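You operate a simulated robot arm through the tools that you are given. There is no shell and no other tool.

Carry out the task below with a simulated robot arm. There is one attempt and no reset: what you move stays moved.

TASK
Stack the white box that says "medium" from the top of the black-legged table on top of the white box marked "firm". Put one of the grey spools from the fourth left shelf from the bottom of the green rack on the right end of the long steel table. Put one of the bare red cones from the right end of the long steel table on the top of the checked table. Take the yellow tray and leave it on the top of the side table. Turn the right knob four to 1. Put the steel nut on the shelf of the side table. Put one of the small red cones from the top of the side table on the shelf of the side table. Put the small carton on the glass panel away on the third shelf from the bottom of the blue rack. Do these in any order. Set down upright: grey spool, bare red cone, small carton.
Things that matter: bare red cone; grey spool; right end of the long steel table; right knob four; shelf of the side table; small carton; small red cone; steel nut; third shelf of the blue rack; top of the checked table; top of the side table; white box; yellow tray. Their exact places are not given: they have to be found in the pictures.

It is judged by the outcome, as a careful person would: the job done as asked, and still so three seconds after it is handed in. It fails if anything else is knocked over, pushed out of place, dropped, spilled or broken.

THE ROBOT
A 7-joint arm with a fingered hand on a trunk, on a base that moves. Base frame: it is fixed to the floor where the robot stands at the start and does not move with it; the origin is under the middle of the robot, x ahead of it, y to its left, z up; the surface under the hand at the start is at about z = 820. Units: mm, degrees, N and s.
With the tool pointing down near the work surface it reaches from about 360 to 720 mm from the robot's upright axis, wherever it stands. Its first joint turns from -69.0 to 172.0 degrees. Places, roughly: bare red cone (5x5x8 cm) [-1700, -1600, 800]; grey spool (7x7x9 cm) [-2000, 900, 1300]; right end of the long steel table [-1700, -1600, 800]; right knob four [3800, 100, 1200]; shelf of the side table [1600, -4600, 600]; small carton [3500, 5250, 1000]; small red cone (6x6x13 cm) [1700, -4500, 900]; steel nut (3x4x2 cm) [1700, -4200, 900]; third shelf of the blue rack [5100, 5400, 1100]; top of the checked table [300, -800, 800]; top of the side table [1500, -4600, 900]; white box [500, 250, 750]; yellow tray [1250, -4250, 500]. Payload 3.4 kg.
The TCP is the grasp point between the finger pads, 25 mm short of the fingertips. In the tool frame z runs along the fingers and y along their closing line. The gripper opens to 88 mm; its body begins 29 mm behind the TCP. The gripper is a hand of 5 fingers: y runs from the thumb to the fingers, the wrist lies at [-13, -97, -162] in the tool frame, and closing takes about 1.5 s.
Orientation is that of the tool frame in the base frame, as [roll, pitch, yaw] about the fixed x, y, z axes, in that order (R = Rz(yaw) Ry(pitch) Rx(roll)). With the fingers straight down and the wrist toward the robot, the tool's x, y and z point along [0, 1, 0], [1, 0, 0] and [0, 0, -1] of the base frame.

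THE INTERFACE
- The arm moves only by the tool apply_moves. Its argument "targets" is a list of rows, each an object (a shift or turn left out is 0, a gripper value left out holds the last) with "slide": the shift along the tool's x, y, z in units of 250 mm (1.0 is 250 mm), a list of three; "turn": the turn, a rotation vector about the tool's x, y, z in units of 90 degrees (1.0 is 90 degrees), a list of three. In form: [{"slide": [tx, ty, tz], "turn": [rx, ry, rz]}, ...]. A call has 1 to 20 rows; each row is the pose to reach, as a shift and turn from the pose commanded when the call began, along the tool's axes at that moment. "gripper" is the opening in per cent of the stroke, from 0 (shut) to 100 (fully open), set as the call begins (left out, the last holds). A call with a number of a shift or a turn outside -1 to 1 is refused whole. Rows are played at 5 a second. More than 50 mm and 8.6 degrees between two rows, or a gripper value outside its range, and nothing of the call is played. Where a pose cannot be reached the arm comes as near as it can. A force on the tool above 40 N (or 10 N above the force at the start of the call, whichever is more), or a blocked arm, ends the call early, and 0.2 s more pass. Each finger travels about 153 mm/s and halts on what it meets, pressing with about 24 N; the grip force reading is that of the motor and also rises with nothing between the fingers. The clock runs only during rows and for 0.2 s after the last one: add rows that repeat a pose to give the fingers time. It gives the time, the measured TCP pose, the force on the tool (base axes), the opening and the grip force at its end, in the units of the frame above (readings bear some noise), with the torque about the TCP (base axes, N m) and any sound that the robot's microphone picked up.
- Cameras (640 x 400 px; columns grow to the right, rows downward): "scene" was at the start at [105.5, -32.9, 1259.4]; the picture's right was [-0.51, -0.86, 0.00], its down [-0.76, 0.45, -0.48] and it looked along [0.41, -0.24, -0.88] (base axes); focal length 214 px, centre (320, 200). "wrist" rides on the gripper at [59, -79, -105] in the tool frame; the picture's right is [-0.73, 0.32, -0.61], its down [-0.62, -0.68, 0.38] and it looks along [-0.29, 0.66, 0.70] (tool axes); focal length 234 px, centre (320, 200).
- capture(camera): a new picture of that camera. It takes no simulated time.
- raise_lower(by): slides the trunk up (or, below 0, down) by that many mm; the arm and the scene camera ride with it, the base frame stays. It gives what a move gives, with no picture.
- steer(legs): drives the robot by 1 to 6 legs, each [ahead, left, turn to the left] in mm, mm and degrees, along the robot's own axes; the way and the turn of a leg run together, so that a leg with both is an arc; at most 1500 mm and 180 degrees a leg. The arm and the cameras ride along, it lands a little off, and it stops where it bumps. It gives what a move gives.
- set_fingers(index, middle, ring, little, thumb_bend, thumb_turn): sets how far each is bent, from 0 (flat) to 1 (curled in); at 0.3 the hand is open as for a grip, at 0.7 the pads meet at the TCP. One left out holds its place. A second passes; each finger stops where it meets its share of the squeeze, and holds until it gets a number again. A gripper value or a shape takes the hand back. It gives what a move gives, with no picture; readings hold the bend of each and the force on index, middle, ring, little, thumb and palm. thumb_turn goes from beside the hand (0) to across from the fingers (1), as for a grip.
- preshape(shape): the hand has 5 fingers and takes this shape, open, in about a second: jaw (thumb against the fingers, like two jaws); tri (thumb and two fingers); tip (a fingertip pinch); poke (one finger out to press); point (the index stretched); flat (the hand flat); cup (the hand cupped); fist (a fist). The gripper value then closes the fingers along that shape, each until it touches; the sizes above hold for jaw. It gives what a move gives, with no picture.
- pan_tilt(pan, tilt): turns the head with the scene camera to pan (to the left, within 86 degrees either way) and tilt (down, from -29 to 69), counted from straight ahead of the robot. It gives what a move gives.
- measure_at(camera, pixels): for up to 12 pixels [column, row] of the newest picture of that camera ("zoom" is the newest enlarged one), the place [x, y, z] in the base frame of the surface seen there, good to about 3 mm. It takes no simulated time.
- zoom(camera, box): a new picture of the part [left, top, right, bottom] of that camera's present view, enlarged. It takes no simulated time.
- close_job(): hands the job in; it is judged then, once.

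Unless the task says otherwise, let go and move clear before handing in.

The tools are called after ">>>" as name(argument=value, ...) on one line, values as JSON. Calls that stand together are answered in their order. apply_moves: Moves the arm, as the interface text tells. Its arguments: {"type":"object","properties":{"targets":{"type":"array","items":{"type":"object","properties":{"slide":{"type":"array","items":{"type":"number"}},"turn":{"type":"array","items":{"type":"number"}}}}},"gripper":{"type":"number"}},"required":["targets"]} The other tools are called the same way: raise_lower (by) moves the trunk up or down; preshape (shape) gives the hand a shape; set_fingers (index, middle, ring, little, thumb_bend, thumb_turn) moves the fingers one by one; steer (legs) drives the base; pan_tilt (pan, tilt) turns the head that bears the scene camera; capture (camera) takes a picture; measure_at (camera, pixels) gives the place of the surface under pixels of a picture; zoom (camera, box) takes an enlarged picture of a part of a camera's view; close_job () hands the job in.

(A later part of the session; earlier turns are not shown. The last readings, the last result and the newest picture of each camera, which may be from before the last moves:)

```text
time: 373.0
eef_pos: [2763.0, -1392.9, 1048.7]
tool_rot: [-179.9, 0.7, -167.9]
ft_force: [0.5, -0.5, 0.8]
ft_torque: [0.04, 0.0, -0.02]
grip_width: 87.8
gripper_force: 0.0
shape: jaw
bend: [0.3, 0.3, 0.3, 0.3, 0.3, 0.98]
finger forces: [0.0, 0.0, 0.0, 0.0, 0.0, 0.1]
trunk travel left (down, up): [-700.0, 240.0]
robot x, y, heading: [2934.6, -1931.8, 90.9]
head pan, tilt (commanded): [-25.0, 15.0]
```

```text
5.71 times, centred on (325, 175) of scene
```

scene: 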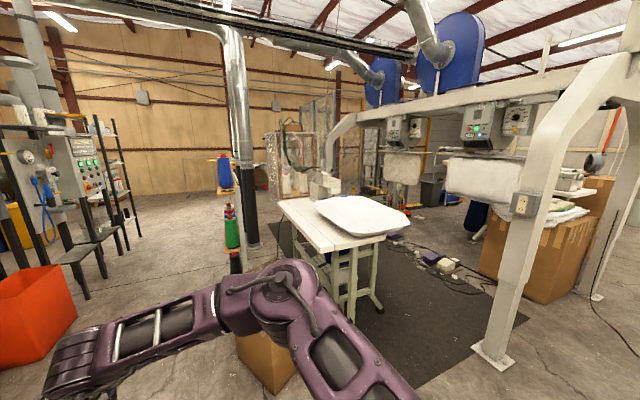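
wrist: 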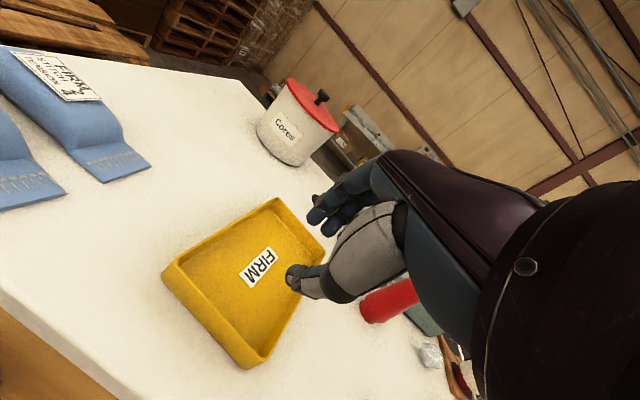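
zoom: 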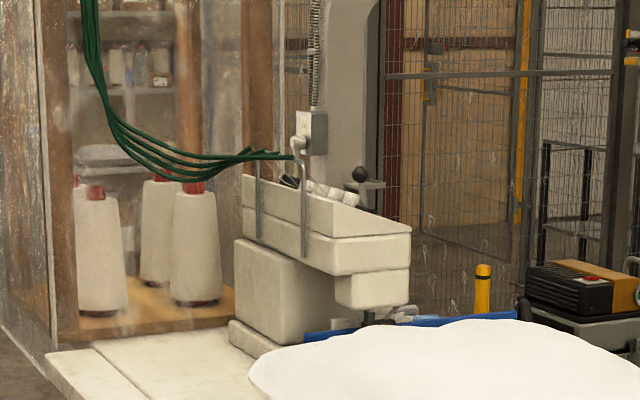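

The knobs seem to be on the far (+x) side of this machine head. I'll strafe right 1250 mm along y≈−1930 to look from the operator's side.

>>> measure_at(camera="scene", pixels=[[430, 258], [448, 266], [395, 240], [470, 285], [375, 305], [283, 205], [412, 232], [260, 365], [520, 300], [420, 345], [345, 250]])

>>> steer(legs=[[0, -625, -1], [0, -625, 0]])

>>> pan_tilt(pan=15, tilt=20)

>>> capture(camera="scene")

```text
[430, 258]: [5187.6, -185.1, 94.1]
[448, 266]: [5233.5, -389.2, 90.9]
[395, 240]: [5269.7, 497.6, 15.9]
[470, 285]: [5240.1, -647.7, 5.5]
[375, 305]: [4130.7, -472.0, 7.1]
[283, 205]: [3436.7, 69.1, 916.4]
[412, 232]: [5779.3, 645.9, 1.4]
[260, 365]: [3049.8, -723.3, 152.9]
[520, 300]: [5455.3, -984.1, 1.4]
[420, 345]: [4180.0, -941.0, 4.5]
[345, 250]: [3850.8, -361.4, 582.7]
```

```text
time: 379.6
eef_pos: [4028.0, -1390.3, 1049.2]
tool_rot: [-179.9, 0.9, -169.4]
ft_force: [0.5, -0.4, 1.3]
ft_torque: [0.04, 0.04, 0.02]
grip_width: 87.9
gripper_force: 0.0
shape: jaw
bend: [0.3, 0.3, 0.3, 0.3, 0.3, 0.98]
finger forces: [0.0, 0.0, 0.0, 0.0, 0.1, 0.1]
trunk travel left (down, up): [-700.0, 240.0]
robot x, y, heading: [4188.9, -1933.9, 89.4]
head pan, tilt (commanded): [-25.0, 15.0]
```

```text
time: 380.7
eef_pos: [4027.2, -1390.7, 1048.6]
tool_rot: [-180.0, 0.8, -169.4]
ft_force: [0.1, 0.1, 0.4]
ft_torque: [0.01, 0.02, 0.0]
grip_width: 87.9
gripper_force: 0.1
shape: jaw
bend: [0.3, 0.3, 0.3, 0.3, 0.3, 0.98]
finger forces: [0.0, 0.1, 0.1, 0.0, 0.1, 0.1]
trunk travel left (down, up): [-700.0, 240.0]
robot x, y, heading: [4190.0, -1935.0, 89.7]
head pan, tilt (commanded): [15.0, 20.0]
```

```text
taken
```

scene: 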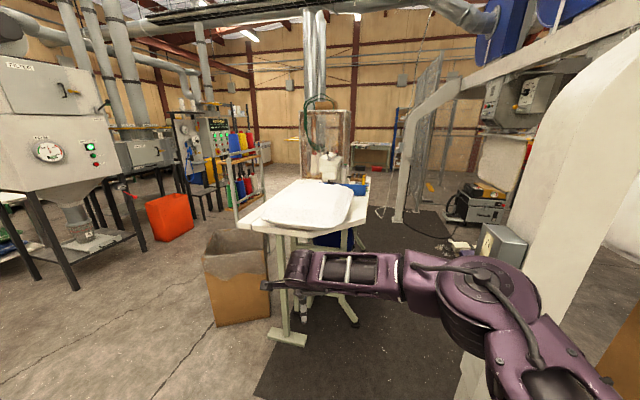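

>>> zoom(camera="scene", box=[280, 120, 400, 220])

>>> measure_at(camera="scene", pixels=[[330, 160], [325, 175], [350, 188], [290, 338], [345, 312], [330, 185], [395, 215], [475, 245], [370, 200], [420, 265], [330, 300]])

```text
4.00 times, centred on (340, 170) of scene
```

zoom: 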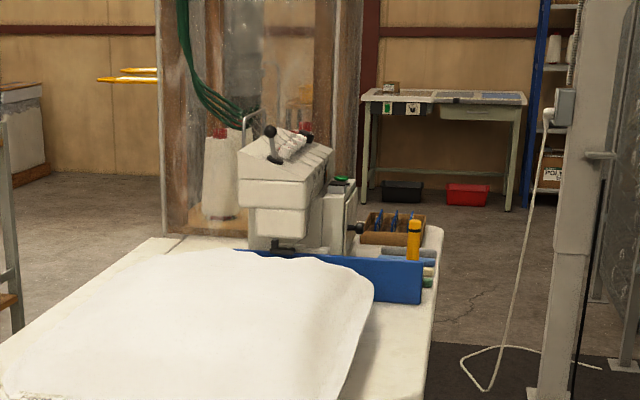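

```text
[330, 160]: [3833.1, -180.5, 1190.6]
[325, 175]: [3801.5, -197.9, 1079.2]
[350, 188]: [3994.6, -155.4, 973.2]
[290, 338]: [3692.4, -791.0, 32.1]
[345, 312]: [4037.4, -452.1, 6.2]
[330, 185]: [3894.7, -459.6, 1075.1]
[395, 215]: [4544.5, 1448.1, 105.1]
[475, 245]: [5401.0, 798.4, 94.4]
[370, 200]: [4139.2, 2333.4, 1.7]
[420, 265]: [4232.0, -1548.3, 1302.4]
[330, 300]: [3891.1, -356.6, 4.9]
```

The knobs sit on the slanted top-right face of the sewing head (zoom (290,145)). A closer zoom to understand the panel.

>>> zoom(camera="scene", box=[330, 140, 380, 185])

>>> measure_at(camera="zoom", pixels=[[100, 90], [150, 100], [200, 60], [250, 100], [60, 200], [320, 100]])

```text
8.89 times, centred on (355, 162) of scene
```

zoom: 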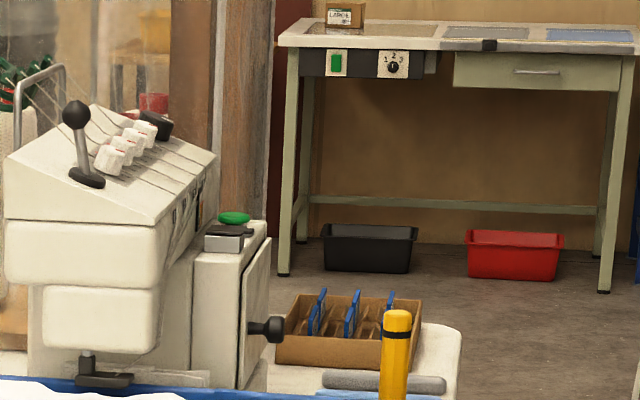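

```text
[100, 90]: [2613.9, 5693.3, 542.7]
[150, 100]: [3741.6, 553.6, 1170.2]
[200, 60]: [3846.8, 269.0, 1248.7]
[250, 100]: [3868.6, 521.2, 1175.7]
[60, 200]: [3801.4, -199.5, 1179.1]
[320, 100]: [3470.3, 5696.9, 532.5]
```

Now clear: four white knobs with red marks lie on a slanted panel facing +x/up (zoom (107,160)…(147,127)). I must reach the +x side; measuring the gap between table and arch post.

>>> measure_at(camera="scene", pixels=[[368, 182], [352, 222], [290, 232], [250, 222], [470, 380], [520, 270], [480, 360], [355, 235], [500, 330], [395, 190], [360, 330], [440, 330]])

>>> pan_tilt(pan=-20, tilt=30)

>>> capture(camera="scene")

```text
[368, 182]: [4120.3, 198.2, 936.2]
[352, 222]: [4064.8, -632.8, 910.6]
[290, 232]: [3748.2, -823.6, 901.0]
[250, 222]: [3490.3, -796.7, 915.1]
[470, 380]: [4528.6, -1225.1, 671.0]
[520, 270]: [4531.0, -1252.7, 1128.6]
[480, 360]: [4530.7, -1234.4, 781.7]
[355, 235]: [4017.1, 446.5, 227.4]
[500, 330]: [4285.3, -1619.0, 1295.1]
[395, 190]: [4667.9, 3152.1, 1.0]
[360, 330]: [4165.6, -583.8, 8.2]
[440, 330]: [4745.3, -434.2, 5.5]
```

```text
time: 381.7
eef_pos: [4027.2, -1390.5, 1047.9]
tool_rot: [-179.9, 0.8, -169.4]
ft_force: [0.5, 0.8, -0.4]
ft_torque: [-0.01, 0.03, -0.03]
grip_width: 88.0
gripper_force: 0.1
shape: jaw
bend: [0.3, 0.3, 0.3, 0.3, 0.3, 0.98]
finger forces: [0.1, 0.1, 0.0, 0.1, 0.1, 0.1]
trunk travel left (down, up): [-700.0, 240.0]
robot x, y, heading: [4188.7, -1932.7, 89.6]
head pan, tilt (commanded): [-20.0, 30.0]
```

```text
taken
```

scene: 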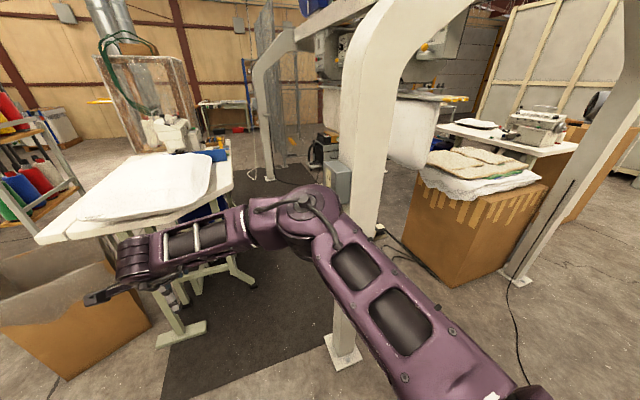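

The diagonal gap between table corner (4065,−633) and post (~4470,−1225) is ≈700 mm, enough for the 490 mm base. Measuring the post's foot and the free area precisely.

>>> measure_at(camera="scene", pixels=[[326, 342], [345, 368], [362, 352], [335, 290], [340, 205], [230, 185], [240, 185], [195, 335], [250, 285], [200, 345], [330, 185], [300, 235]])

```text
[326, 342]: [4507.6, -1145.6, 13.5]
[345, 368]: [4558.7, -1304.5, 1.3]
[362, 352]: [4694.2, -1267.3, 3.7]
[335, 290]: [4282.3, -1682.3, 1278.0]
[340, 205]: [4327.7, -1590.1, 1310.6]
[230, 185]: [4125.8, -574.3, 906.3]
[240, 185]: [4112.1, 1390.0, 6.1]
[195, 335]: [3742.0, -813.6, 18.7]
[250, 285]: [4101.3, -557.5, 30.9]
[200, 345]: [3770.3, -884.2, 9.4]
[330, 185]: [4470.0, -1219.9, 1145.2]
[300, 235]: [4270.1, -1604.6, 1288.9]
```

Post foot's left edge is x≈4507; I still need the table's near-right corner, hidden by the forearm. Raising the trunk fully and pulling the hand in, then looking again.

>>> raise_lower(by=240)

>>> apply_moves(targets=[{"slide": [0, -0.15, 0]}, {"slide": [0, -0.3, 0]}, {"slide": [0, -0.45, 0]}, {"slide": [0, -0.58, 0]}, {"slide": [0, -0.58, 0]}])

>>> pan_tilt(pan=10, tilt=45)

>>> capture(camera="scene")

```text
time: 384.2
eef_pos: [4026.4, -1390.9, 1289.0]
tool_rot: [-179.8, 0.8, -169.5]
ft_force: [0.6, 0.2, 0.1]
ft_torque: [-0.03, -0.02, -0.03]
grip_width: 88.0
gripper_force: 0.2
shape: jaw
bend: [0.3, 0.3, 0.3, 0.3, 0.3, 0.98]
finger forces: [0.0, 0.0, 0.0, 0.0, 0.0, 0.1]
trunk travel left (down, up): [-940.0, 0.0]
robot x, y, heading: [4193.6, -1932.8, 89.7]
head pan, tilt (commanded): [-20.0, 30.0]
```

```text
time: 385.4
eef_pos: [4054.0, -1533.1, 1288.5]
tool_rot: [-180.0, 0.9, -169.3]
ft_force: [-0.3, 1.0, 0.9]
ft_torque: [0.01, -0.02, -0.03]
grip_width: 88.0
gripper_force: 0.0
shape: jaw
bend: [0.3, 0.3, 0.3, 0.3, 0.3, 0.98]
finger forces: [0.1, 0.1, 0.0, 0.1, 0.1, 0.0]
trunk travel left (down, up): [-940.0, 0.0]
robot x, y, heading: [4188.6, -1933.0, 89.4]
head pan, tilt (commanded): [-20.0, 30.0]
```

```text
time: 386.3
eef_pos: [4053.0, -1532.3, 1287.5]
tool_rot: [-179.9, 0.8, -169.5]
ft_force: [-0.5, 0.3, 0.2]
ft_torque: [0.02, 0.01, -0.01]
grip_width: 87.8
gripper_force: 0.2
shape: jaw
bend: [0.3, 0.3, 0.3, 0.3, 0.3, 0.98]
finger forces: [0.0, 0.1, 0.0, 0.0, 0.0, 0.1]
trunk travel left (down, up): [-940.0, 0.0]
robot x, y, heading: [4190.0, -1933.1, 89.5]
head pan, tilt (commanded): [10.0, 45.0]
```

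```text
taken
```

scene: 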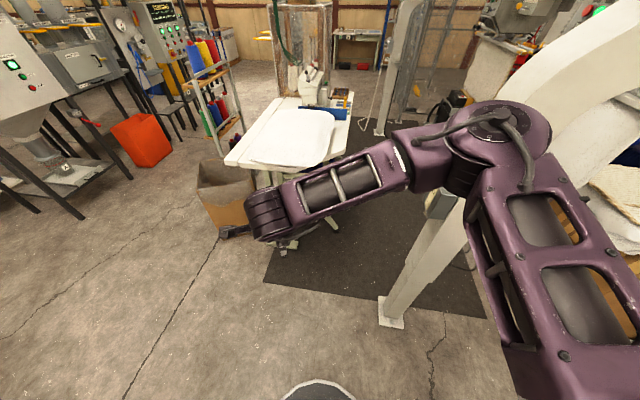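

>>> measure_at(camera="scene", pixels=[[227, 162], [260, 167], [300, 172], [320, 172], [332, 165], [340, 150], [347, 120], [378, 310], [392, 322], [330, 225], [340, 230], [290, 250]])

>>> zoom(camera="scene", box=[200, 60, 460, 260])

```text
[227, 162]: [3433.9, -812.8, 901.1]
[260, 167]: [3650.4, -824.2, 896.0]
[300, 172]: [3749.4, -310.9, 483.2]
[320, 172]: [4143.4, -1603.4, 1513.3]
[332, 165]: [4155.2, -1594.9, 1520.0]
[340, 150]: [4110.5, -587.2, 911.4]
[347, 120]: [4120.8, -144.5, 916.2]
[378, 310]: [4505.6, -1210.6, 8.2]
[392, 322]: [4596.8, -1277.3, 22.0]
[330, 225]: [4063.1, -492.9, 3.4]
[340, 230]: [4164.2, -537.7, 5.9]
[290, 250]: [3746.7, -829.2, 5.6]
```

```text
2.00 times, centred on (330, 160) of scene
```

zoom: 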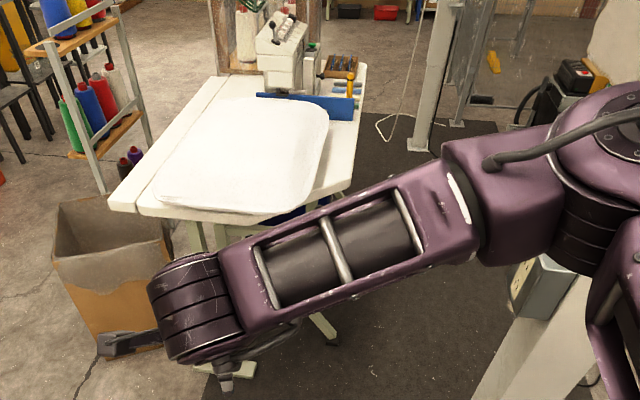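

The corner gap is too tight (~520 mm). I'll inspect the passage on the right side of the post, under the arch.

>>> pan_tilt(pan=-38, tilt=35)

>>> capture(camera="scene")

```text
time: 387.5
eef_pos: [4054.3, -1532.1, 1287.9]
tool_rot: [-179.9, 0.7, -169.4]
ft_force: [-0.2, -0.5, -0.4]
ft_torque: [0.01, -0.01, -0.02]
grip_width: 88.1
gripper_force: 0.1
shape: jaw
bend: [0.3, 0.3, 0.3, 0.3, 0.3, 0.98]
finger forces: [0.0, 0.0, 0.0, 0.0, 0.0, 0.0]
trunk travel left (down, up): [-940.0, 0.0]
robot x, y, heading: [4186.8, -1936.5, 89.4]
head pan, tilt (commanded): [-38.0, 35.0]
```

```text
taken
```

scene: 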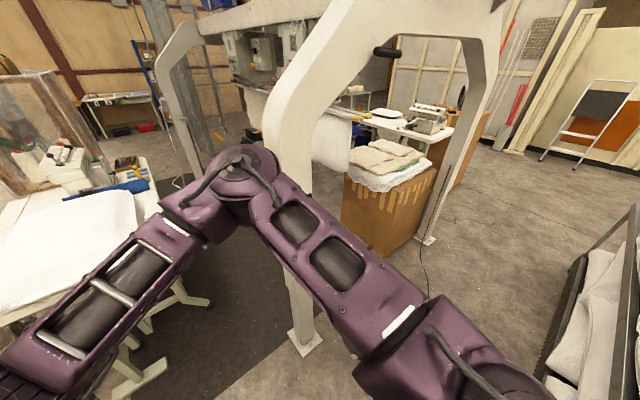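

>>> measure_at(camera="scene", pixels=[[425, 242], [344, 228], [385, 258], [430, 215], [400, 36], [330, 35], [315, 220], [300, 345], [345, 140], [65, 155], [60, 165], [300, 270]])

```text
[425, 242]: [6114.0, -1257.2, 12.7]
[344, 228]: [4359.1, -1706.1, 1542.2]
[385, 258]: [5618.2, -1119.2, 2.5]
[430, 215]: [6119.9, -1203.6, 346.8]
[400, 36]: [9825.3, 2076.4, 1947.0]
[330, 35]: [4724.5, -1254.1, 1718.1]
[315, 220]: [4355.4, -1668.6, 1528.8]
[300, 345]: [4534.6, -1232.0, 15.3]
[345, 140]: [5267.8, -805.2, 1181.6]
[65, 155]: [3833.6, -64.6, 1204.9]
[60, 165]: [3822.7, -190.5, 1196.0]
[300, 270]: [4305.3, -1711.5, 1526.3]
```

>>> measure_at(camera="scene", pixels=[[320, 160], [345, 175], [315, 130], [345, 120], [255, 90], [240, 100], [355, 150], [350, 200], [345, 215], [440, 100], [365, 150]])

>>> zoom(camera="scene", box=[200, 20, 460, 260])

```text
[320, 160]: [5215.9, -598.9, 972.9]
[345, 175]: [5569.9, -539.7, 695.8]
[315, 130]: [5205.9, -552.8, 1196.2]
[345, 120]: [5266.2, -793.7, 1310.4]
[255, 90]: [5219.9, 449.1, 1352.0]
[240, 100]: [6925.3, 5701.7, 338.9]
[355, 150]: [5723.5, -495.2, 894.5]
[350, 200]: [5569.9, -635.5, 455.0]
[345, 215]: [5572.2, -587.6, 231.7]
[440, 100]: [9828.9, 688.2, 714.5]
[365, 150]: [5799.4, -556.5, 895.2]
```

```text
1.67 times, centred on (330, 140) of scene
```

zoom: 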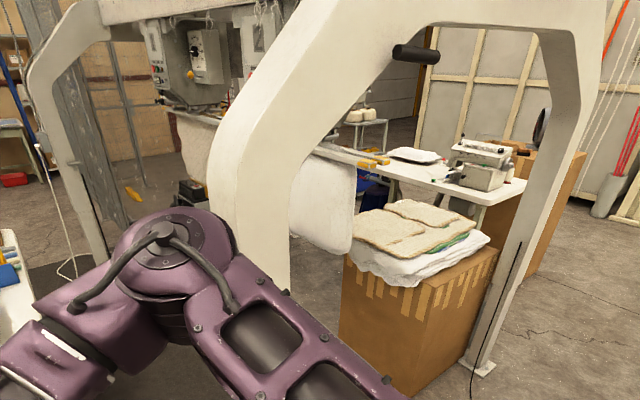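

The sheet hangs at x≥5206 and the box at x≥5570, so the way right of the post is usable. I'll lower the trunk, turn to face −y (so the arm trails), and go under the arch backward, around the post.

>>> raise_lower(by=-200)

>>> steer(legs=[[240, 0, 0], [0, 0, 180]])

```text
time: 389.6
eef_pos: [4053.8, -1532.4, 1087.1]
tool_rot: [-179.9, 0.8, -169.5]
ft_force: [0.5, -0.4, 0.8]
ft_torque: [0.01, 0.03, 0.01]
grip_width: 87.9
gripper_force: 0.1
shape: jaw
bend: [0.3, 0.3, 0.3, 0.3, 0.3, 0.98]
finger forces: [0.0, 0.0, 0.0, 0.1, 0.1, 0.0]
trunk travel left (down, up): [-740.0, 200.0]
robot x, y, heading: [4194.0, -1931.4, 89.7]
head pan, tilt (commanded): [-38.0, 35.0]
```

```text
time: 398.8
eef_pos: [4335.3, -2093.7, 1087.7]
tool_rot: [-179.9, 0.9, 12.0]
ft_force: [0.5, 0.4, -0.6]
ft_torque: [-0.02, -0.01, 0.01]
grip_width: 87.6
gripper_force: 0.1
shape: jaw
bend: [0.3, 0.3, 0.3, 0.3, 0.3, 0.98]
finger forces: [0.1, 0.0, 0.1, 0.1, 0.0, 0.0]
trunk travel left (down, up): [-740.0, 200.0]
robot x, y, heading: [4190.4, -1697.3, -89.1]
head pan, tilt (commanded): [-38.0, 35.0]
```

>>> steer(legs=[[0, 0, -0.9], [0, 805, 0]])

>>> steer(legs=[[-735, 0, 0]])

```text
time: 403.5
eef_pos: [5139.8, -2093.6, 1087.1]
tool_rot: [-180.0, 0.7, 11.2]
ft_force: [0.0, 0.0, -0.4]
ft_torque: [-0.01, 0.0, 0.01]
grip_width: 87.8
gripper_force: 0.2
shape: jaw
bend: [0.3, 0.3, 0.3, 0.3, 0.3, 0.98]
finger forces: [0.0, 0.0, 0.0, 0.1, 0.1, 0.1]
trunk travel left (down, up): [-740.0, 200.0]
robot x, y, heading: [5003.6, -1693.8, -90.1]
head pan, tilt (commanded): [-38.0, 35.0]
```

```text
time: 407.4
eef_pos: [5139.2, -1370.2, 1088.3]
tool_rot: [-179.9, 0.9, 11.8]
ft_force: [0.2, -0.1, 0.3]
ft_torque: [0.03, 0.0, 0.0]
grip_width: 88.0
gripper_force: 0.0
shape: jaw
bend: [0.3, 0.3, 0.3, 0.3, 0.3, 0.98]
finger forces: [0.0, 0.0, 0.1, 0.0, 0.1, 0.1]
trunk travel left (down, up): [-740.0, 200.0]
robot x, y, heading: [4996.4, -971.3, -89.3]
head pan, tilt (commanded): [-38.0, 35.0]
```

Under the arch at (4996,−971) without bumps. Continuing around the post to about (4470,−560).

>>> steer(legs=[[-150, -276, -0.7], [-260, -250, 0]])

>>> pan_tilt(pan=-86, tilt=20)

>>> capture(camera="scene")

```text
time: 409.1
eef_pos: [4980.3, -1263.7, 1080.4]
tool_rot: [-179.0, 2.2, 14.4]
ft_force: [-0.9, 0.3, 0.0]
ft_torque: [-0.01, 0.0, -0.01]
grip_width: 87.8
gripper_force: 0.0
shape: jaw
bend: [0.3, 0.3, 0.3, 0.3, 0.3, 0.98]
finger forces: [0.0, 0.0, 0.0, 0.0, 0.0, 0.0]
trunk travel left (down, up): [-740.0, 200.0]
robot x, y, heading: [4797.4, -869.9, -87.3]
head pan, tilt (commanded): [-38.0, 35.0]
stopped in leg 1: the robot was blocked; the commanded pose is now the measured one
```

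```text
time: 410.3
eef_pos: [4979.5, -1266.1, 1079.4]
tool_rot: [-179.1, 2.3, 14.1]
ft_force: [-0.1, 0.4, 0.3]
ft_torque: [0.0, -0.04, -0.04]
grip_width: 88.1
gripper_force: 0.1
shape: jaw
bend: [0.3, 0.3, 0.3, 0.3, 0.3, 0.98]
finger forces: [0.0, 0.0, 0.0, 0.1, 0.0, 0.0]
trunk travel left (down, up): [-740.0, 200.0]
robot x, y, heading: [4795.1, -873.7, -87.6]
head pan, tilt (commanded): [-85.9, 20.0]
```

```text
taken
```

scene: 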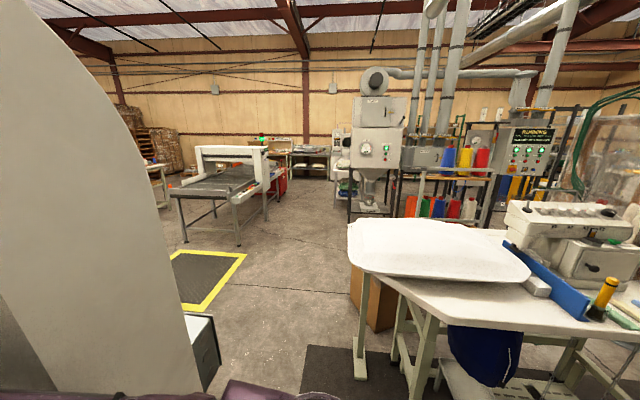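

The elbow touched the post (it trails at the robot's right). I'll step back left 60 mm, go further +y first, then strafe toward the table.

>>> steer(legs=[[0, 60, 0], [-260, 0, -2.5], [0, -300, 0]])

>>> capture(camera="scene")

```text
time: 411.0
eef_pos: [4981.4, -1262.6, 1082.6]
tool_rot: [-179.4, 2.1, 14.8]
ft_force: [-0.2, 1.0, 0.5]
ft_torque: [0.03, 0.04, 0.01]
grip_width: 88.0
gripper_force: 0.1
shape: jaw
bend: [0.3, 0.3, 0.3, 0.3, 0.3, 0.98]
finger forces: [0.0, 0.0, 0.0, 0.0, 0.0, 0.0]
trunk travel left (down, up): [-740.0, 200.0]
robot x, y, heading: [4801.9, -869.5, -87.4]
head pan, tilt (commanded): [-85.9, 20.0]
stopped in leg 1: the robot was blocked; the commanded pose is now the measured one
```

```text
taken
```

scene: 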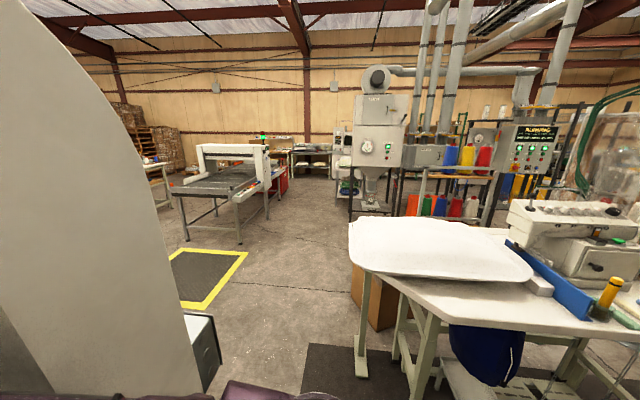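

Blocked again at once; I need to see what touches. Looking toward the elbow and post.

>>> pan_tilt(pan=-35, tilt=30)

>>> capture(camera="scene")

>>> capture(camera="wrist")

```text
time: 412.2
eef_pos: [4980.4, -1264.6, 1081.6]
tool_rot: [-179.2, 2.1, 14.4]
ft_force: [-0.8, -0.1, 0.5]
ft_torque: [-0.03, 0.03, 0.02]
grip_width: 88.0
gripper_force: 0.0
shape: jaw
bend: [0.3, 0.3, 0.3, 0.3, 0.3, 0.98]
finger forces: [0.0, 0.0, 0.1, 0.1, 0.1, 0.0]
trunk travel left (down, up): [-740.0, 200.0]
robot x, y, heading: [4796.6, -866.9, -87.7]
head pan, tilt (commanded): [-35.0, 30.0]
```

```text
taken
```

scene: 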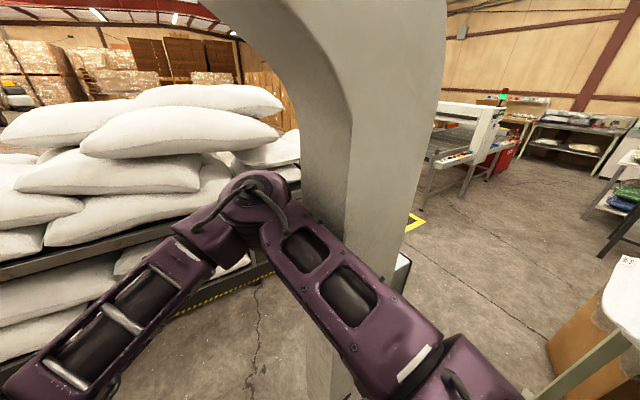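

```text
taken
```

wrist: 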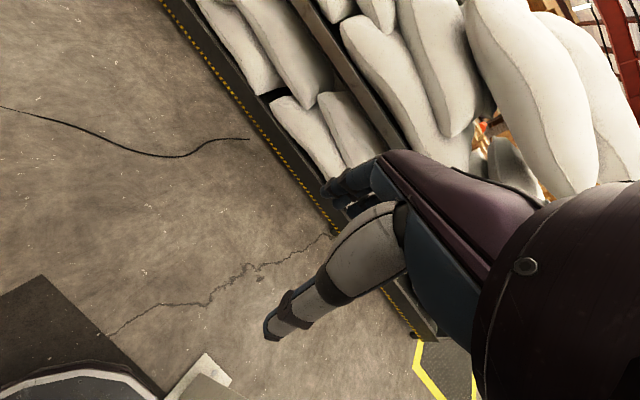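

The upper arm is against the post's face. I'll move straight away from it (+y, backward) by 120 mm.

>>> steer(legs=[[-120, 0, 0]])

>>> capture(camera="scene")

```text
time: 413.4
eef_pos: [4968.4, -1136.5, 1086.6]
tool_rot: [-179.8, 1.6, 14.4]
ft_force: [-0.8, 0.5, 0.5]
ft_torque: [-0.01, -0.03, 0.02]
grip_width: 88.2
gripper_force: 0.2
shape: jaw
bend: [0.3, 0.3, 0.3, 0.3, 0.3, 0.98]
finger forces: [0.0, 0.0, 0.0, 0.0, 0.1, 0.1]
trunk travel left (down, up): [-740.0, 200.0]
robot x, y, heading: [4796.1, -753.7, -87.5]
head pan, tilt (commanded): [-35.0, 30.0]
```

```text
taken
```

scene: 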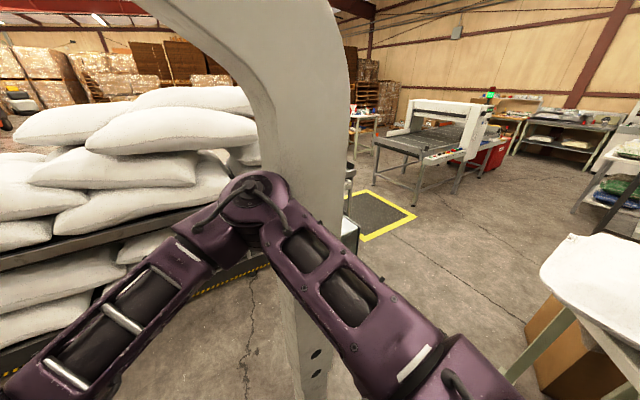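

Free. Continuing back 180 mm, then strafing right 320 mm toward the table side.

>>> steer(legs=[[-180, 0, -2.5], [0, -320, 0]])

>>> pan_tilt(pan=-80, tilt=25)

>>> capture(camera="scene")

```text
time: 416.7
eef_pos: [4620.6, -966.3, 1085.8]
tool_rot: [-179.7, 1.0, 12.1]
ft_force: [-0.2, 0.1, 0.2]
ft_torque: [-0.03, 0.02, -0.03]
grip_width: 87.9
gripper_force: 0.1
shape: jaw
bend: [0.3, 0.3, 0.3, 0.3, 0.3, 0.98]
finger forces: [0.0, 0.1, 0.0, 0.0, 0.1, 0.0]
trunk travel left (down, up): [-740.0, 200.0]
robot x, y, heading: [4470.5, -568.2, -90.0]
head pan, tilt (commanded): [-35.0, 30.0]
```

```text
time: 417.8
eef_pos: [4620.1, -966.0, 1085.4]
tool_rot: [-179.7, 0.9, 12.0]
ft_force: [-0.5, -0.6, -0.2]
ft_torque: [0.03, 0.04, 0.02]
grip_width: 87.9
gripper_force: 0.1
shape: jaw
bend: [0.3, 0.3, 0.3, 0.3, 0.3, 0.98]
finger forces: [0.0, 0.1, 0.0, 0.1, 0.1, 0.1]
trunk travel left (down, up): [-740.0, 200.0]
robot x, y, heading: [4478.0, -573.2, -89.7]
head pan, tilt (commanded): [-80.0, 25.0]
```

```text
taken
```

scene: 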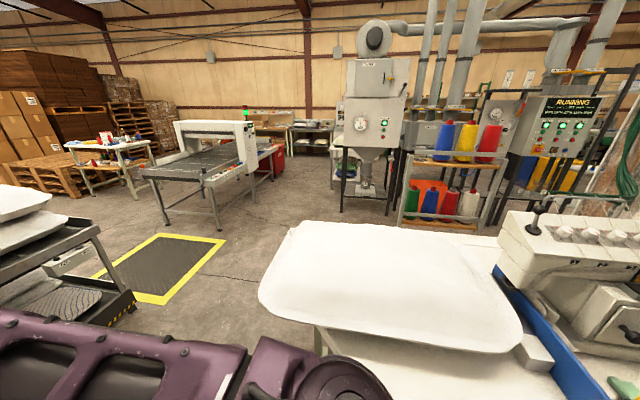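

Now at (4475,−571) with the knob row visible at (560–640,232). Zooming on the knobs.

>>> pan_tilt(pan=-86, tilt=20)

>>> raise_lower(by=200)

>>> steer(legs=[[-350, 0, -0.3]])

>>> capture(camera="scene")

```text
time: 418.5
eef_pos: [4620.6, -965.7, 1085.5]
tool_rot: [-179.7, 1.0, 12.2]
ft_force: [0.5, -0.4, 0.7]
ft_torque: [-0.03, 0.01, -0.02]
grip_width: 87.9
gripper_force: 0.0
shape: jaw
bend: [0.3, 0.3, 0.3, 0.3, 0.3, 0.98]
finger forces: [0.1, 0.1, 0.1, 0.0, 0.0, 0.1]
trunk travel left (down, up): [-740.0, 200.0]
robot x, y, heading: [4476.4, -572.6, -89.9]
head pan, tilt (commanded): [-85.9, 20.0]
```

```text
time: 420.6
eef_pos: [4619.1, -964.3, 1285.6]
tool_rot: [-179.7, 1.0, 12.1]
ft_force: [0.0, -0.5, 0.1]
ft_torque: [-0.01, -0.01, -0.04]
grip_width: 88.5
gripper_force: 0.1
shape: jaw
bend: [0.3, 0.3, 0.3, 0.3, 0.3, 0.98]
finger forces: [0.0, 0.1, 0.0, 0.1, 0.0, 0.1]
trunk travel left (down, up): [-940.0, 0.0]
robot x, y, heading: [4474.8, -570.1, -89.9]
head pan, tilt (commanded): [-85.9, 20.0]
```

```text
time: 422.9
eef_pos: [4618.4, -619.6, 1285.1]
tool_rot: [-179.7, 0.8, 12.2]
ft_force: [0.4, -1.2, 0.7]
ft_torque: [-0.01, 0.01, 0.0]
grip_width: 88.0
gripper_force: 0.0
shape: jaw
bend: [0.3, 0.3, 0.3, 0.3, 0.3, 0.98]
finger forces: [0.0, 0.0, 0.0, 0.1, 0.0, 0.0]
trunk travel left (down, up): [-940.0, 0.0]
robot x, y, heading: [4473.1, -222.9, -89.7]
head pan, tilt (commanded): [-85.9, 20.0]
```

```text
taken
```

scene: 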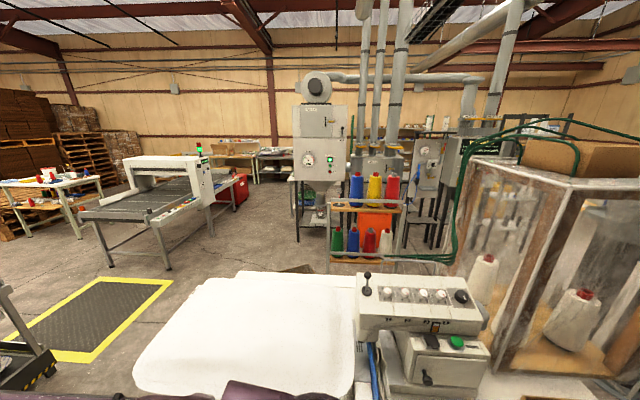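

Now the panel faces me: four white knobs at (388–441,295), a lever at (367,280) and a black knob at (462,297). Zooming in.

>>> zoom(camera="scene", box=[345, 260, 495, 350])

>>> measure_at(camera="zoom", pixels=[[185, 155], [260, 155], [335, 160], [410, 160], [495, 160], [90, 80], [200, 230], [300, 200], [420, 240], [300, 120]])

```text
4.27 times, centred on (420, 305) of scene
```

zoom: 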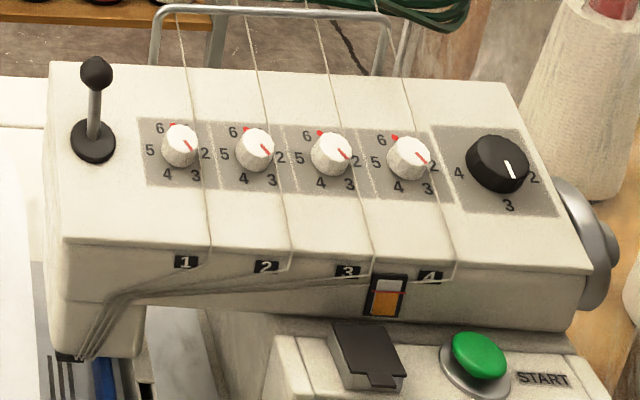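

```text
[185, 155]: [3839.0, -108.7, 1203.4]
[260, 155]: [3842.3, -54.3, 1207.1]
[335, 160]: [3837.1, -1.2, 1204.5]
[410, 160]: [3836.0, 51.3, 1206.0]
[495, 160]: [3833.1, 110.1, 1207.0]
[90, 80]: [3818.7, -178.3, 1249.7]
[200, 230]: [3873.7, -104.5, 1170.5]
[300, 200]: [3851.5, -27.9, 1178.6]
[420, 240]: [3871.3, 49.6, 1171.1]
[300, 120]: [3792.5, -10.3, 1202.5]
```

This is the panel: knobs 1–4, each with a dial of numbers; knob four is at zoom (408,158) → (3836,51,1206). Zooming closer on its dial to see where "1" is and where it points.

>>> zoom(camera="scene", box=[418, 278, 466, 313])

>>> zoom(camera="scene", box=[370, 278, 418, 313])

```text
11.43 times, centred on (442, 296) of scene
```

zoom: 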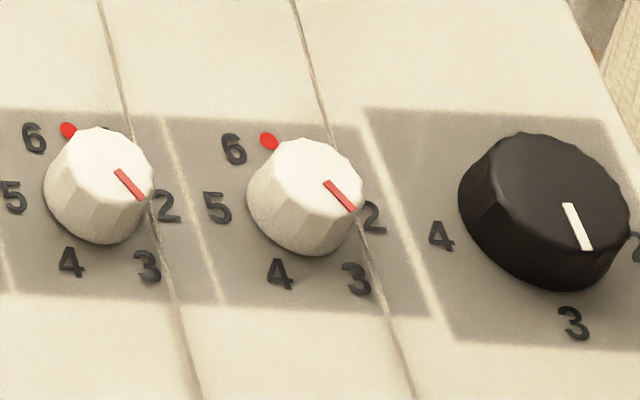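

```text
11.43 times, centred on (394, 296) of scene
```

zoom: 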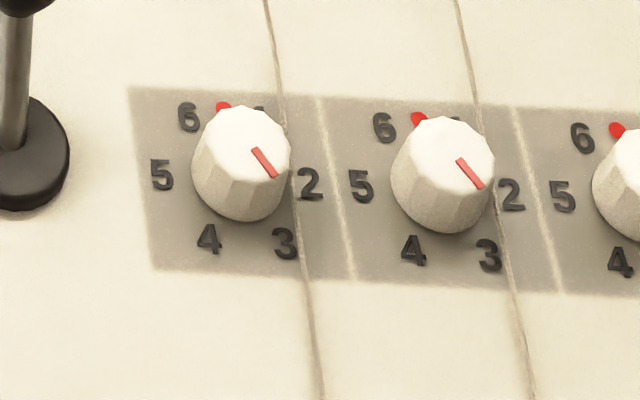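

Decoded dial: red dot = 12 o'clock, 1 at 30°, 2 at 90°, 3 at 150°…; knob four's red pointer is at ≈147°, i.e. on 3. So it needs −120° (counter-clockwise). The panel tilts 22°, suiting my tilted hand. Measuring wire frame, cabinet and START button nearby.

>>> measure_at(camera="scene", pixels=[[385, 262], [410, 262], [437, 265], [500, 372], [575, 185], [590, 372], [470, 160], [457, 342], [490, 340], [485, 320], [425, 375], [560, 370]])

>>> zoom(camera="scene", box=[418, 278, 466, 313])

>>> measure_at(camera="zoom", pixels=[[312, 172], [280, 160], [330, 150], [300, 195], [345, 195], [295, 250], [320, 255], [250, 190], [362, 190], [360, 280], [233, 149], [280, 274]])

```text
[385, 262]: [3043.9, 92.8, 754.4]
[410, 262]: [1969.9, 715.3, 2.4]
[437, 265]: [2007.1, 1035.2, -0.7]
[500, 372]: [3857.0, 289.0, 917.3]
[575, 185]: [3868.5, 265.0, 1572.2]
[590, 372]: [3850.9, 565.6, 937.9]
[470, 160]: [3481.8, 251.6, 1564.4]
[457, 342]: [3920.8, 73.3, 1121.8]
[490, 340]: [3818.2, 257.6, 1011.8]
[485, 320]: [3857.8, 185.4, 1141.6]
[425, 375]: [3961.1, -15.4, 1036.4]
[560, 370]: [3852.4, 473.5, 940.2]
```

```text
11.43 times, centred on (442, 296) of scene
```

zoom: 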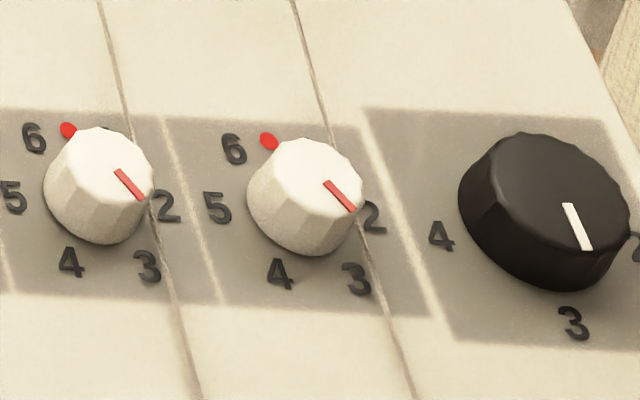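

```text
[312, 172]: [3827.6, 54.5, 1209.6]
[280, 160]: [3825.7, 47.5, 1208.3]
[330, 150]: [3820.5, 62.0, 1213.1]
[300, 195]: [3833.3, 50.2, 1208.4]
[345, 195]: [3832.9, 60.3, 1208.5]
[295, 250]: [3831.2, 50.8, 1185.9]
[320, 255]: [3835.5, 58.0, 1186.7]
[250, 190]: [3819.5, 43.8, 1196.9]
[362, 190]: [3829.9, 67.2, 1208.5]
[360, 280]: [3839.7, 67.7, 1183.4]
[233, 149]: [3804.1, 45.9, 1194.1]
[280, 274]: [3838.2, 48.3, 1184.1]
```

Knob-four axis ≈(3822→3829, 56, 1189→1208), panel tilt ≈20°, cabinet front at x≈3857 from y≈265, START at (3921,73,1122). Before approaching, I'll make the fingertip-pinch shape in free air and look at the hand.

>>> preshape(shape="tip")

>>> capture(camera="wrist")

>>> pan_tilt(pan=20, tilt=45)

>>> capture(camera="scene")

```text
time: 423.8
eef_pos: [4619.3, -619.2, 1285.7]
tool_rot: [-179.6, 0.9, 12.2]
ft_force: [0.1, 0.2, 0.2]
ft_torque: [0.02, 0.02, -0.01]
grip_width: 87.9
gripper_force: 0.0
shape: tip
bend: [0.3, 0.98, 0.99, 0.99, 0.3, 0.98]
finger forces: [0.0, 0.1, 0.0, 0.0, 0.0, 0.0]
trunk travel left (down, up): [-940.0, 0.0]
robot x, y, heading: [4475.7, -222.2, -89.8]
head pan, tilt (commanded): [-85.9, 20.0]
```

```text
taken
```

wrist: 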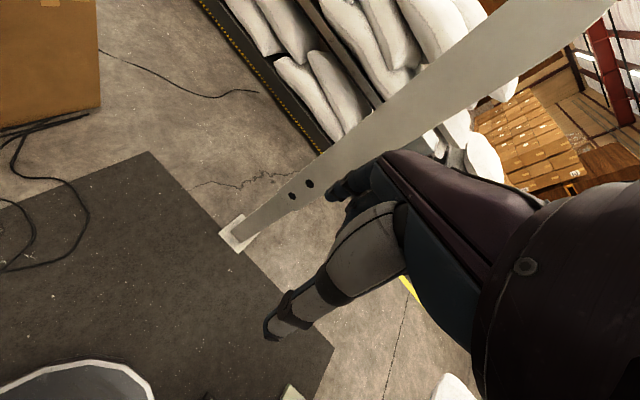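

```text
time: 425.6
eef_pos: [4619.6, -619.6, 1285.8]
tool_rot: [-179.7, 1.1, 12.2]
ft_force: [0.7, -1.1, -0.1]
ft_torque: [0.02, -0.02, 0.02]
grip_width: 87.9
gripper_force: 0.0
shape: tip
bend: [0.3, 0.98, 0.99, 0.99, 0.3, 0.98]
finger forces: [0.0, 0.0, 0.0, 0.0, 0.1, 0.0]
trunk travel left (down, up): [-940.0, 0.0]
robot x, y, heading: [4472.6, -223.5, -89.7]
head pan, tilt (commanded): [20.0, 45.0]
```

```text
taken
```

scene: 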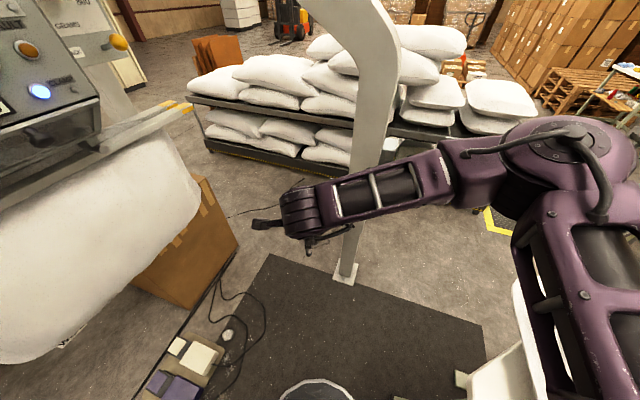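

Closing the pinch in free air to see where thumb and index tips meet relative to the TCP.

>>> apply_moves(targets=[{"slide": [0, 0, 0]}, {"slide": [0, 0, 0]}, {"slide": [0, 0, 0]}, {"slide": [0, 0, 0]}, {"slide": [0, 0, 0]}, {"slide": [0, 0, 0]}, {"slide": [0, 0, 0]}], gripper=30)

>>> capture(camera="wrist")

>>> zoom(camera="wrist", box=[240, 150, 420, 350])

>>> zoom(camera="scene", box=[250, 170, 390, 260])

```text
time: 427.2
eef_pos: [4619.2, -619.6, 1285.7]
tool_rot: [-179.7, 1.1, 12.1]
ft_force: [0.0, 0.8, 0.2]
ft_torque: [0.03, 0.02, 0.02]
grip_width: 26.9
gripper_force: 0.1
shape: tip
bend: [0.73, 0.98, 0.99, 0.99, 0.74, 1.0]
finger forces: [0.0, 0.0, 0.1, 0.1, 0.1, 0.1]
trunk travel left (down, up): [-940.0, 0.0]
robot x, y, heading: [4479.3, -223.0, -89.7]
head pan, tilt (commanded): [20.0, 45.0]
```

```text
taken
```

wrist: 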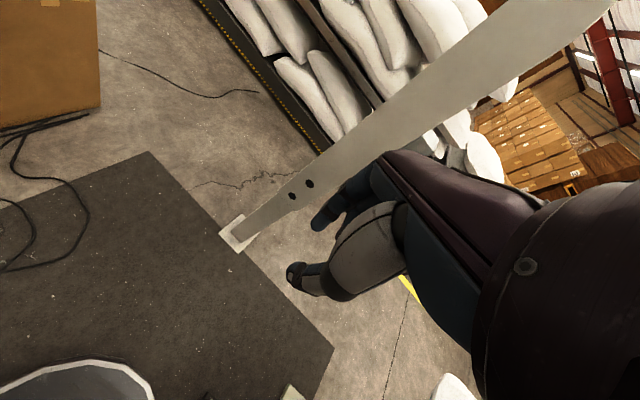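

```text
2.00 times, centred on (330, 250) of wrist
```

zoom: 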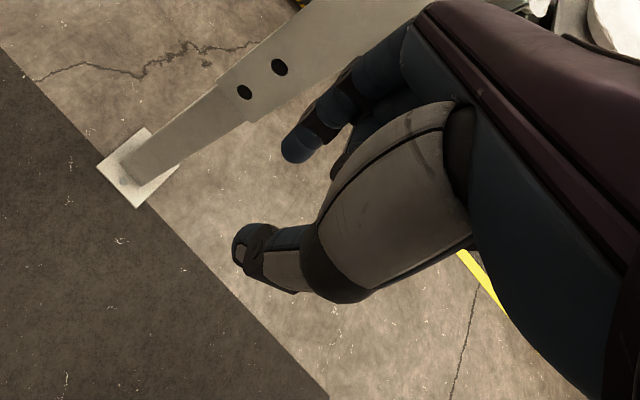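

```text
4.44 times, centred on (320, 215) of scene
```

zoom: 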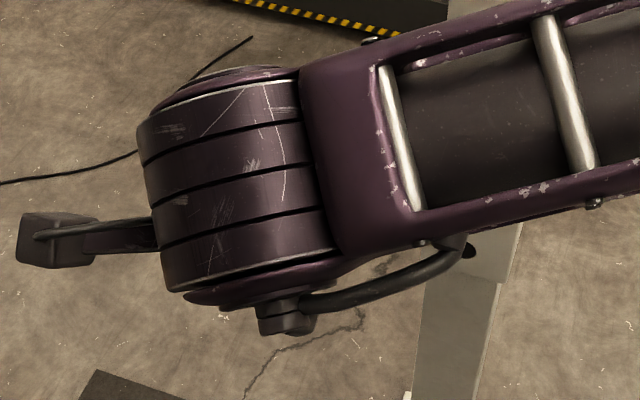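

>>> measure_at(camera="wrist", pixels=[[316, 224], [322, 212], [330, 205], [345, 190], [291, 273], [300, 285], [310, 275], [325, 290], [345, 215]])

```text
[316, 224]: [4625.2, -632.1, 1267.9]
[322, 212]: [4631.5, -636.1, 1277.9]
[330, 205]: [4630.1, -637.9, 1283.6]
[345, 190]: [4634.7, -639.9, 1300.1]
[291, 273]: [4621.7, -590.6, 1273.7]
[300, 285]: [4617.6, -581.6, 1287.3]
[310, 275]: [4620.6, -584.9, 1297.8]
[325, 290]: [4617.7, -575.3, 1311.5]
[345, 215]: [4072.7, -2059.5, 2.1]
```

Tips meet on the TCP axis, ~20 mm beyond it, with thumb and index aligned – good for a 27 mm knob. To keep the hand clear of the wire frame behind the panel, I'll work from the robot's position slightly south of the knob: turn right ~119° to heading ≈151°.

>>> steer(legs=[[0, 0, -119]])

>>> pan_tilt(pan=5, tilt=35)

>>> capture(camera="scene")

>>> capture(camera="wrist")

```text
time: 432.6
eef_pos: [4059.3, -158.1, 1286.2]
tool_rot: [-179.7, 1.0, -107.0]
ft_force: [0.2, -0.4, 0.5]
ft_torque: [0.02, -0.04, 0.02]
grip_width: 26.8
gripper_force: 0.1
shape: tip
bend: [0.73, 0.98, 0.99, 0.99, 0.74, 1.0]
finger forces: [0.0, 0.1, 0.0, 0.1, 0.1, 0.0]
trunk travel left (down, up): [-940.0, 0.0]
robot x, y, heading: [4475.7, -223.5, 151.3]
head pan, tilt (commanded): [20.0, 45.0]
```

```text
time: 433.4
eef_pos: [4058.3, -157.7, 1286.3]
tool_rot: [-179.8, 1.0, -107.0]
ft_force: [-0.4, 1.1, 0.0]
ft_torque: [0.0, -0.01, -0.01]
grip_width: 26.7
gripper_force: 0.1
shape: tip
bend: [0.73, 0.98, 0.99, 0.99, 0.74, 1.0]
finger forces: [0.0, 0.0, 0.0, 0.0, 0.1, 0.0]
trunk travel left (down, up): [-940.0, 0.0]
robot x, y, heading: [4476.8, -223.0, 151.1]
head pan, tilt (commanded): [5.0, 35.0]
```

```text
taken
```

scene: 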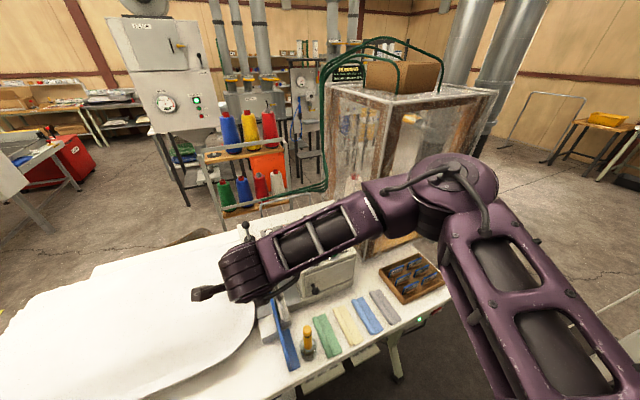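

```text
taken
```

wrist: 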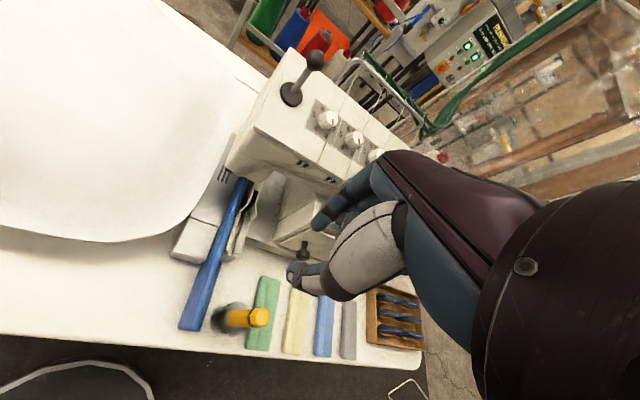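

The wrist view shows the lever (312,60), knobs (327,120),(352,139),(375,155) and the wire frame (365,80). Zooming and measuring these.

>>> zoom(camera="wrist", box=[220, 30, 460, 200])

>>> measure_at(camera="zoom", pixels=[[370, 85], [350, 110], [335, 75], [440, 120], [500, 140], [288, 240], [354, 292], [420, 335], [255, 75], [200, 170], [310, 130], [400, 200]])

```text
2.35 times, centred on (340, 115) of wrist
```

zoom: 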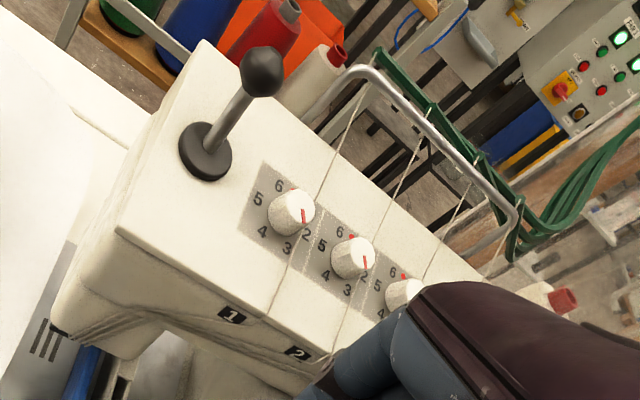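

```text
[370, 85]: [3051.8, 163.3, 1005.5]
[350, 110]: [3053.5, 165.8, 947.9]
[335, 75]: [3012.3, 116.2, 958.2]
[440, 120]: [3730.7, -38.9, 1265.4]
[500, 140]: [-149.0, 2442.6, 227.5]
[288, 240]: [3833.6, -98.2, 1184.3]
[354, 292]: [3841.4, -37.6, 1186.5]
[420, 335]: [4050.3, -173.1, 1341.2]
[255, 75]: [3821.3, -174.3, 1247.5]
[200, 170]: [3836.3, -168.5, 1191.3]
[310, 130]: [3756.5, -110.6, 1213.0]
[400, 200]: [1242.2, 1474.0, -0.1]
```

Wire frame is at x≈3731, z≤1265 — far enough (≈95 mm up-slope). I'll shift the base slightly and tilt the hand 20° about the base y-axis to match the panel.

>>> steer(legs=[[61, -15, 0]])

>>> apply_moves(targets=[{"turn": [-0.07, 0.0215, 0]}, {"turn": [-0.141, 0.043, 0]}, {"turn": [-0.2125, 0.065, 0]}, {"turn": [-0.2125, 0.065, 0]}])

>>> capture(camera="scene")

>>> capture(camera="wrist")

```text
time: 434.3
eef_pos: [4017.1, -118.9, 1287.1]
tool_rot: [-179.8, 1.0, -106.8]
ft_force: [-0.3, 0.2, -0.2]
ft_torque: [-0.01, 0.02, 0.0]
grip_width: 27.0
gripper_force: 0.0
shape: tip
bend: [0.73, 0.98, 0.99, 0.99, 0.74, 1.0]
finger forces: [0.1, 0.0, 0.0, 0.1, 0.0, 0.2]
trunk travel left (down, up): [-940.0, 0.0]
robot x, y, heading: [4428.1, -180.3, 151.1]
head pan, tilt (commanded): [5.0, 35.0]
```

```text
time: 435.3
eef_pos: [4013.4, -115.8, 1286.4]
tool_rot: [161.0, -4.9, -106.0]
ft_force: [0.0, -0.3, -0.1]
ft_torque: [-0.05, 0.03, 0.0]
grip_width: 26.9
gripper_force: 0.1
shape: tip
bend: [0.73, 0.98, 0.99, 0.99, 0.74, 1.0]
finger forces: [0.0, 0.0, 0.1, 0.0, 0.0, 0.0]
trunk travel left (down, up): [-940.0, 0.0]
robot x, y, heading: [4427.6, -178.9, 150.9]
head pan, tilt (commanded): [5.0, 35.0]
```

```text
taken
```

scene: 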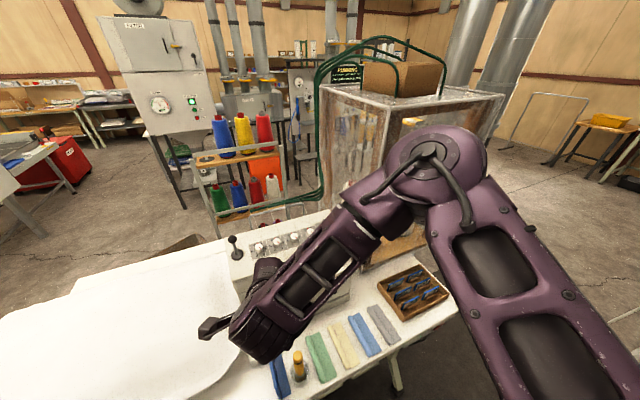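

```text
taken
```

wrist: 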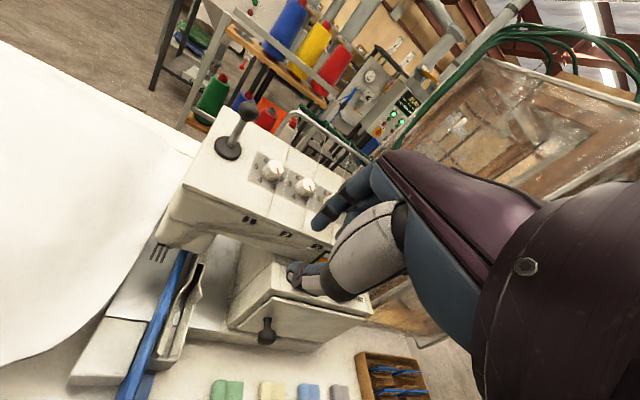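

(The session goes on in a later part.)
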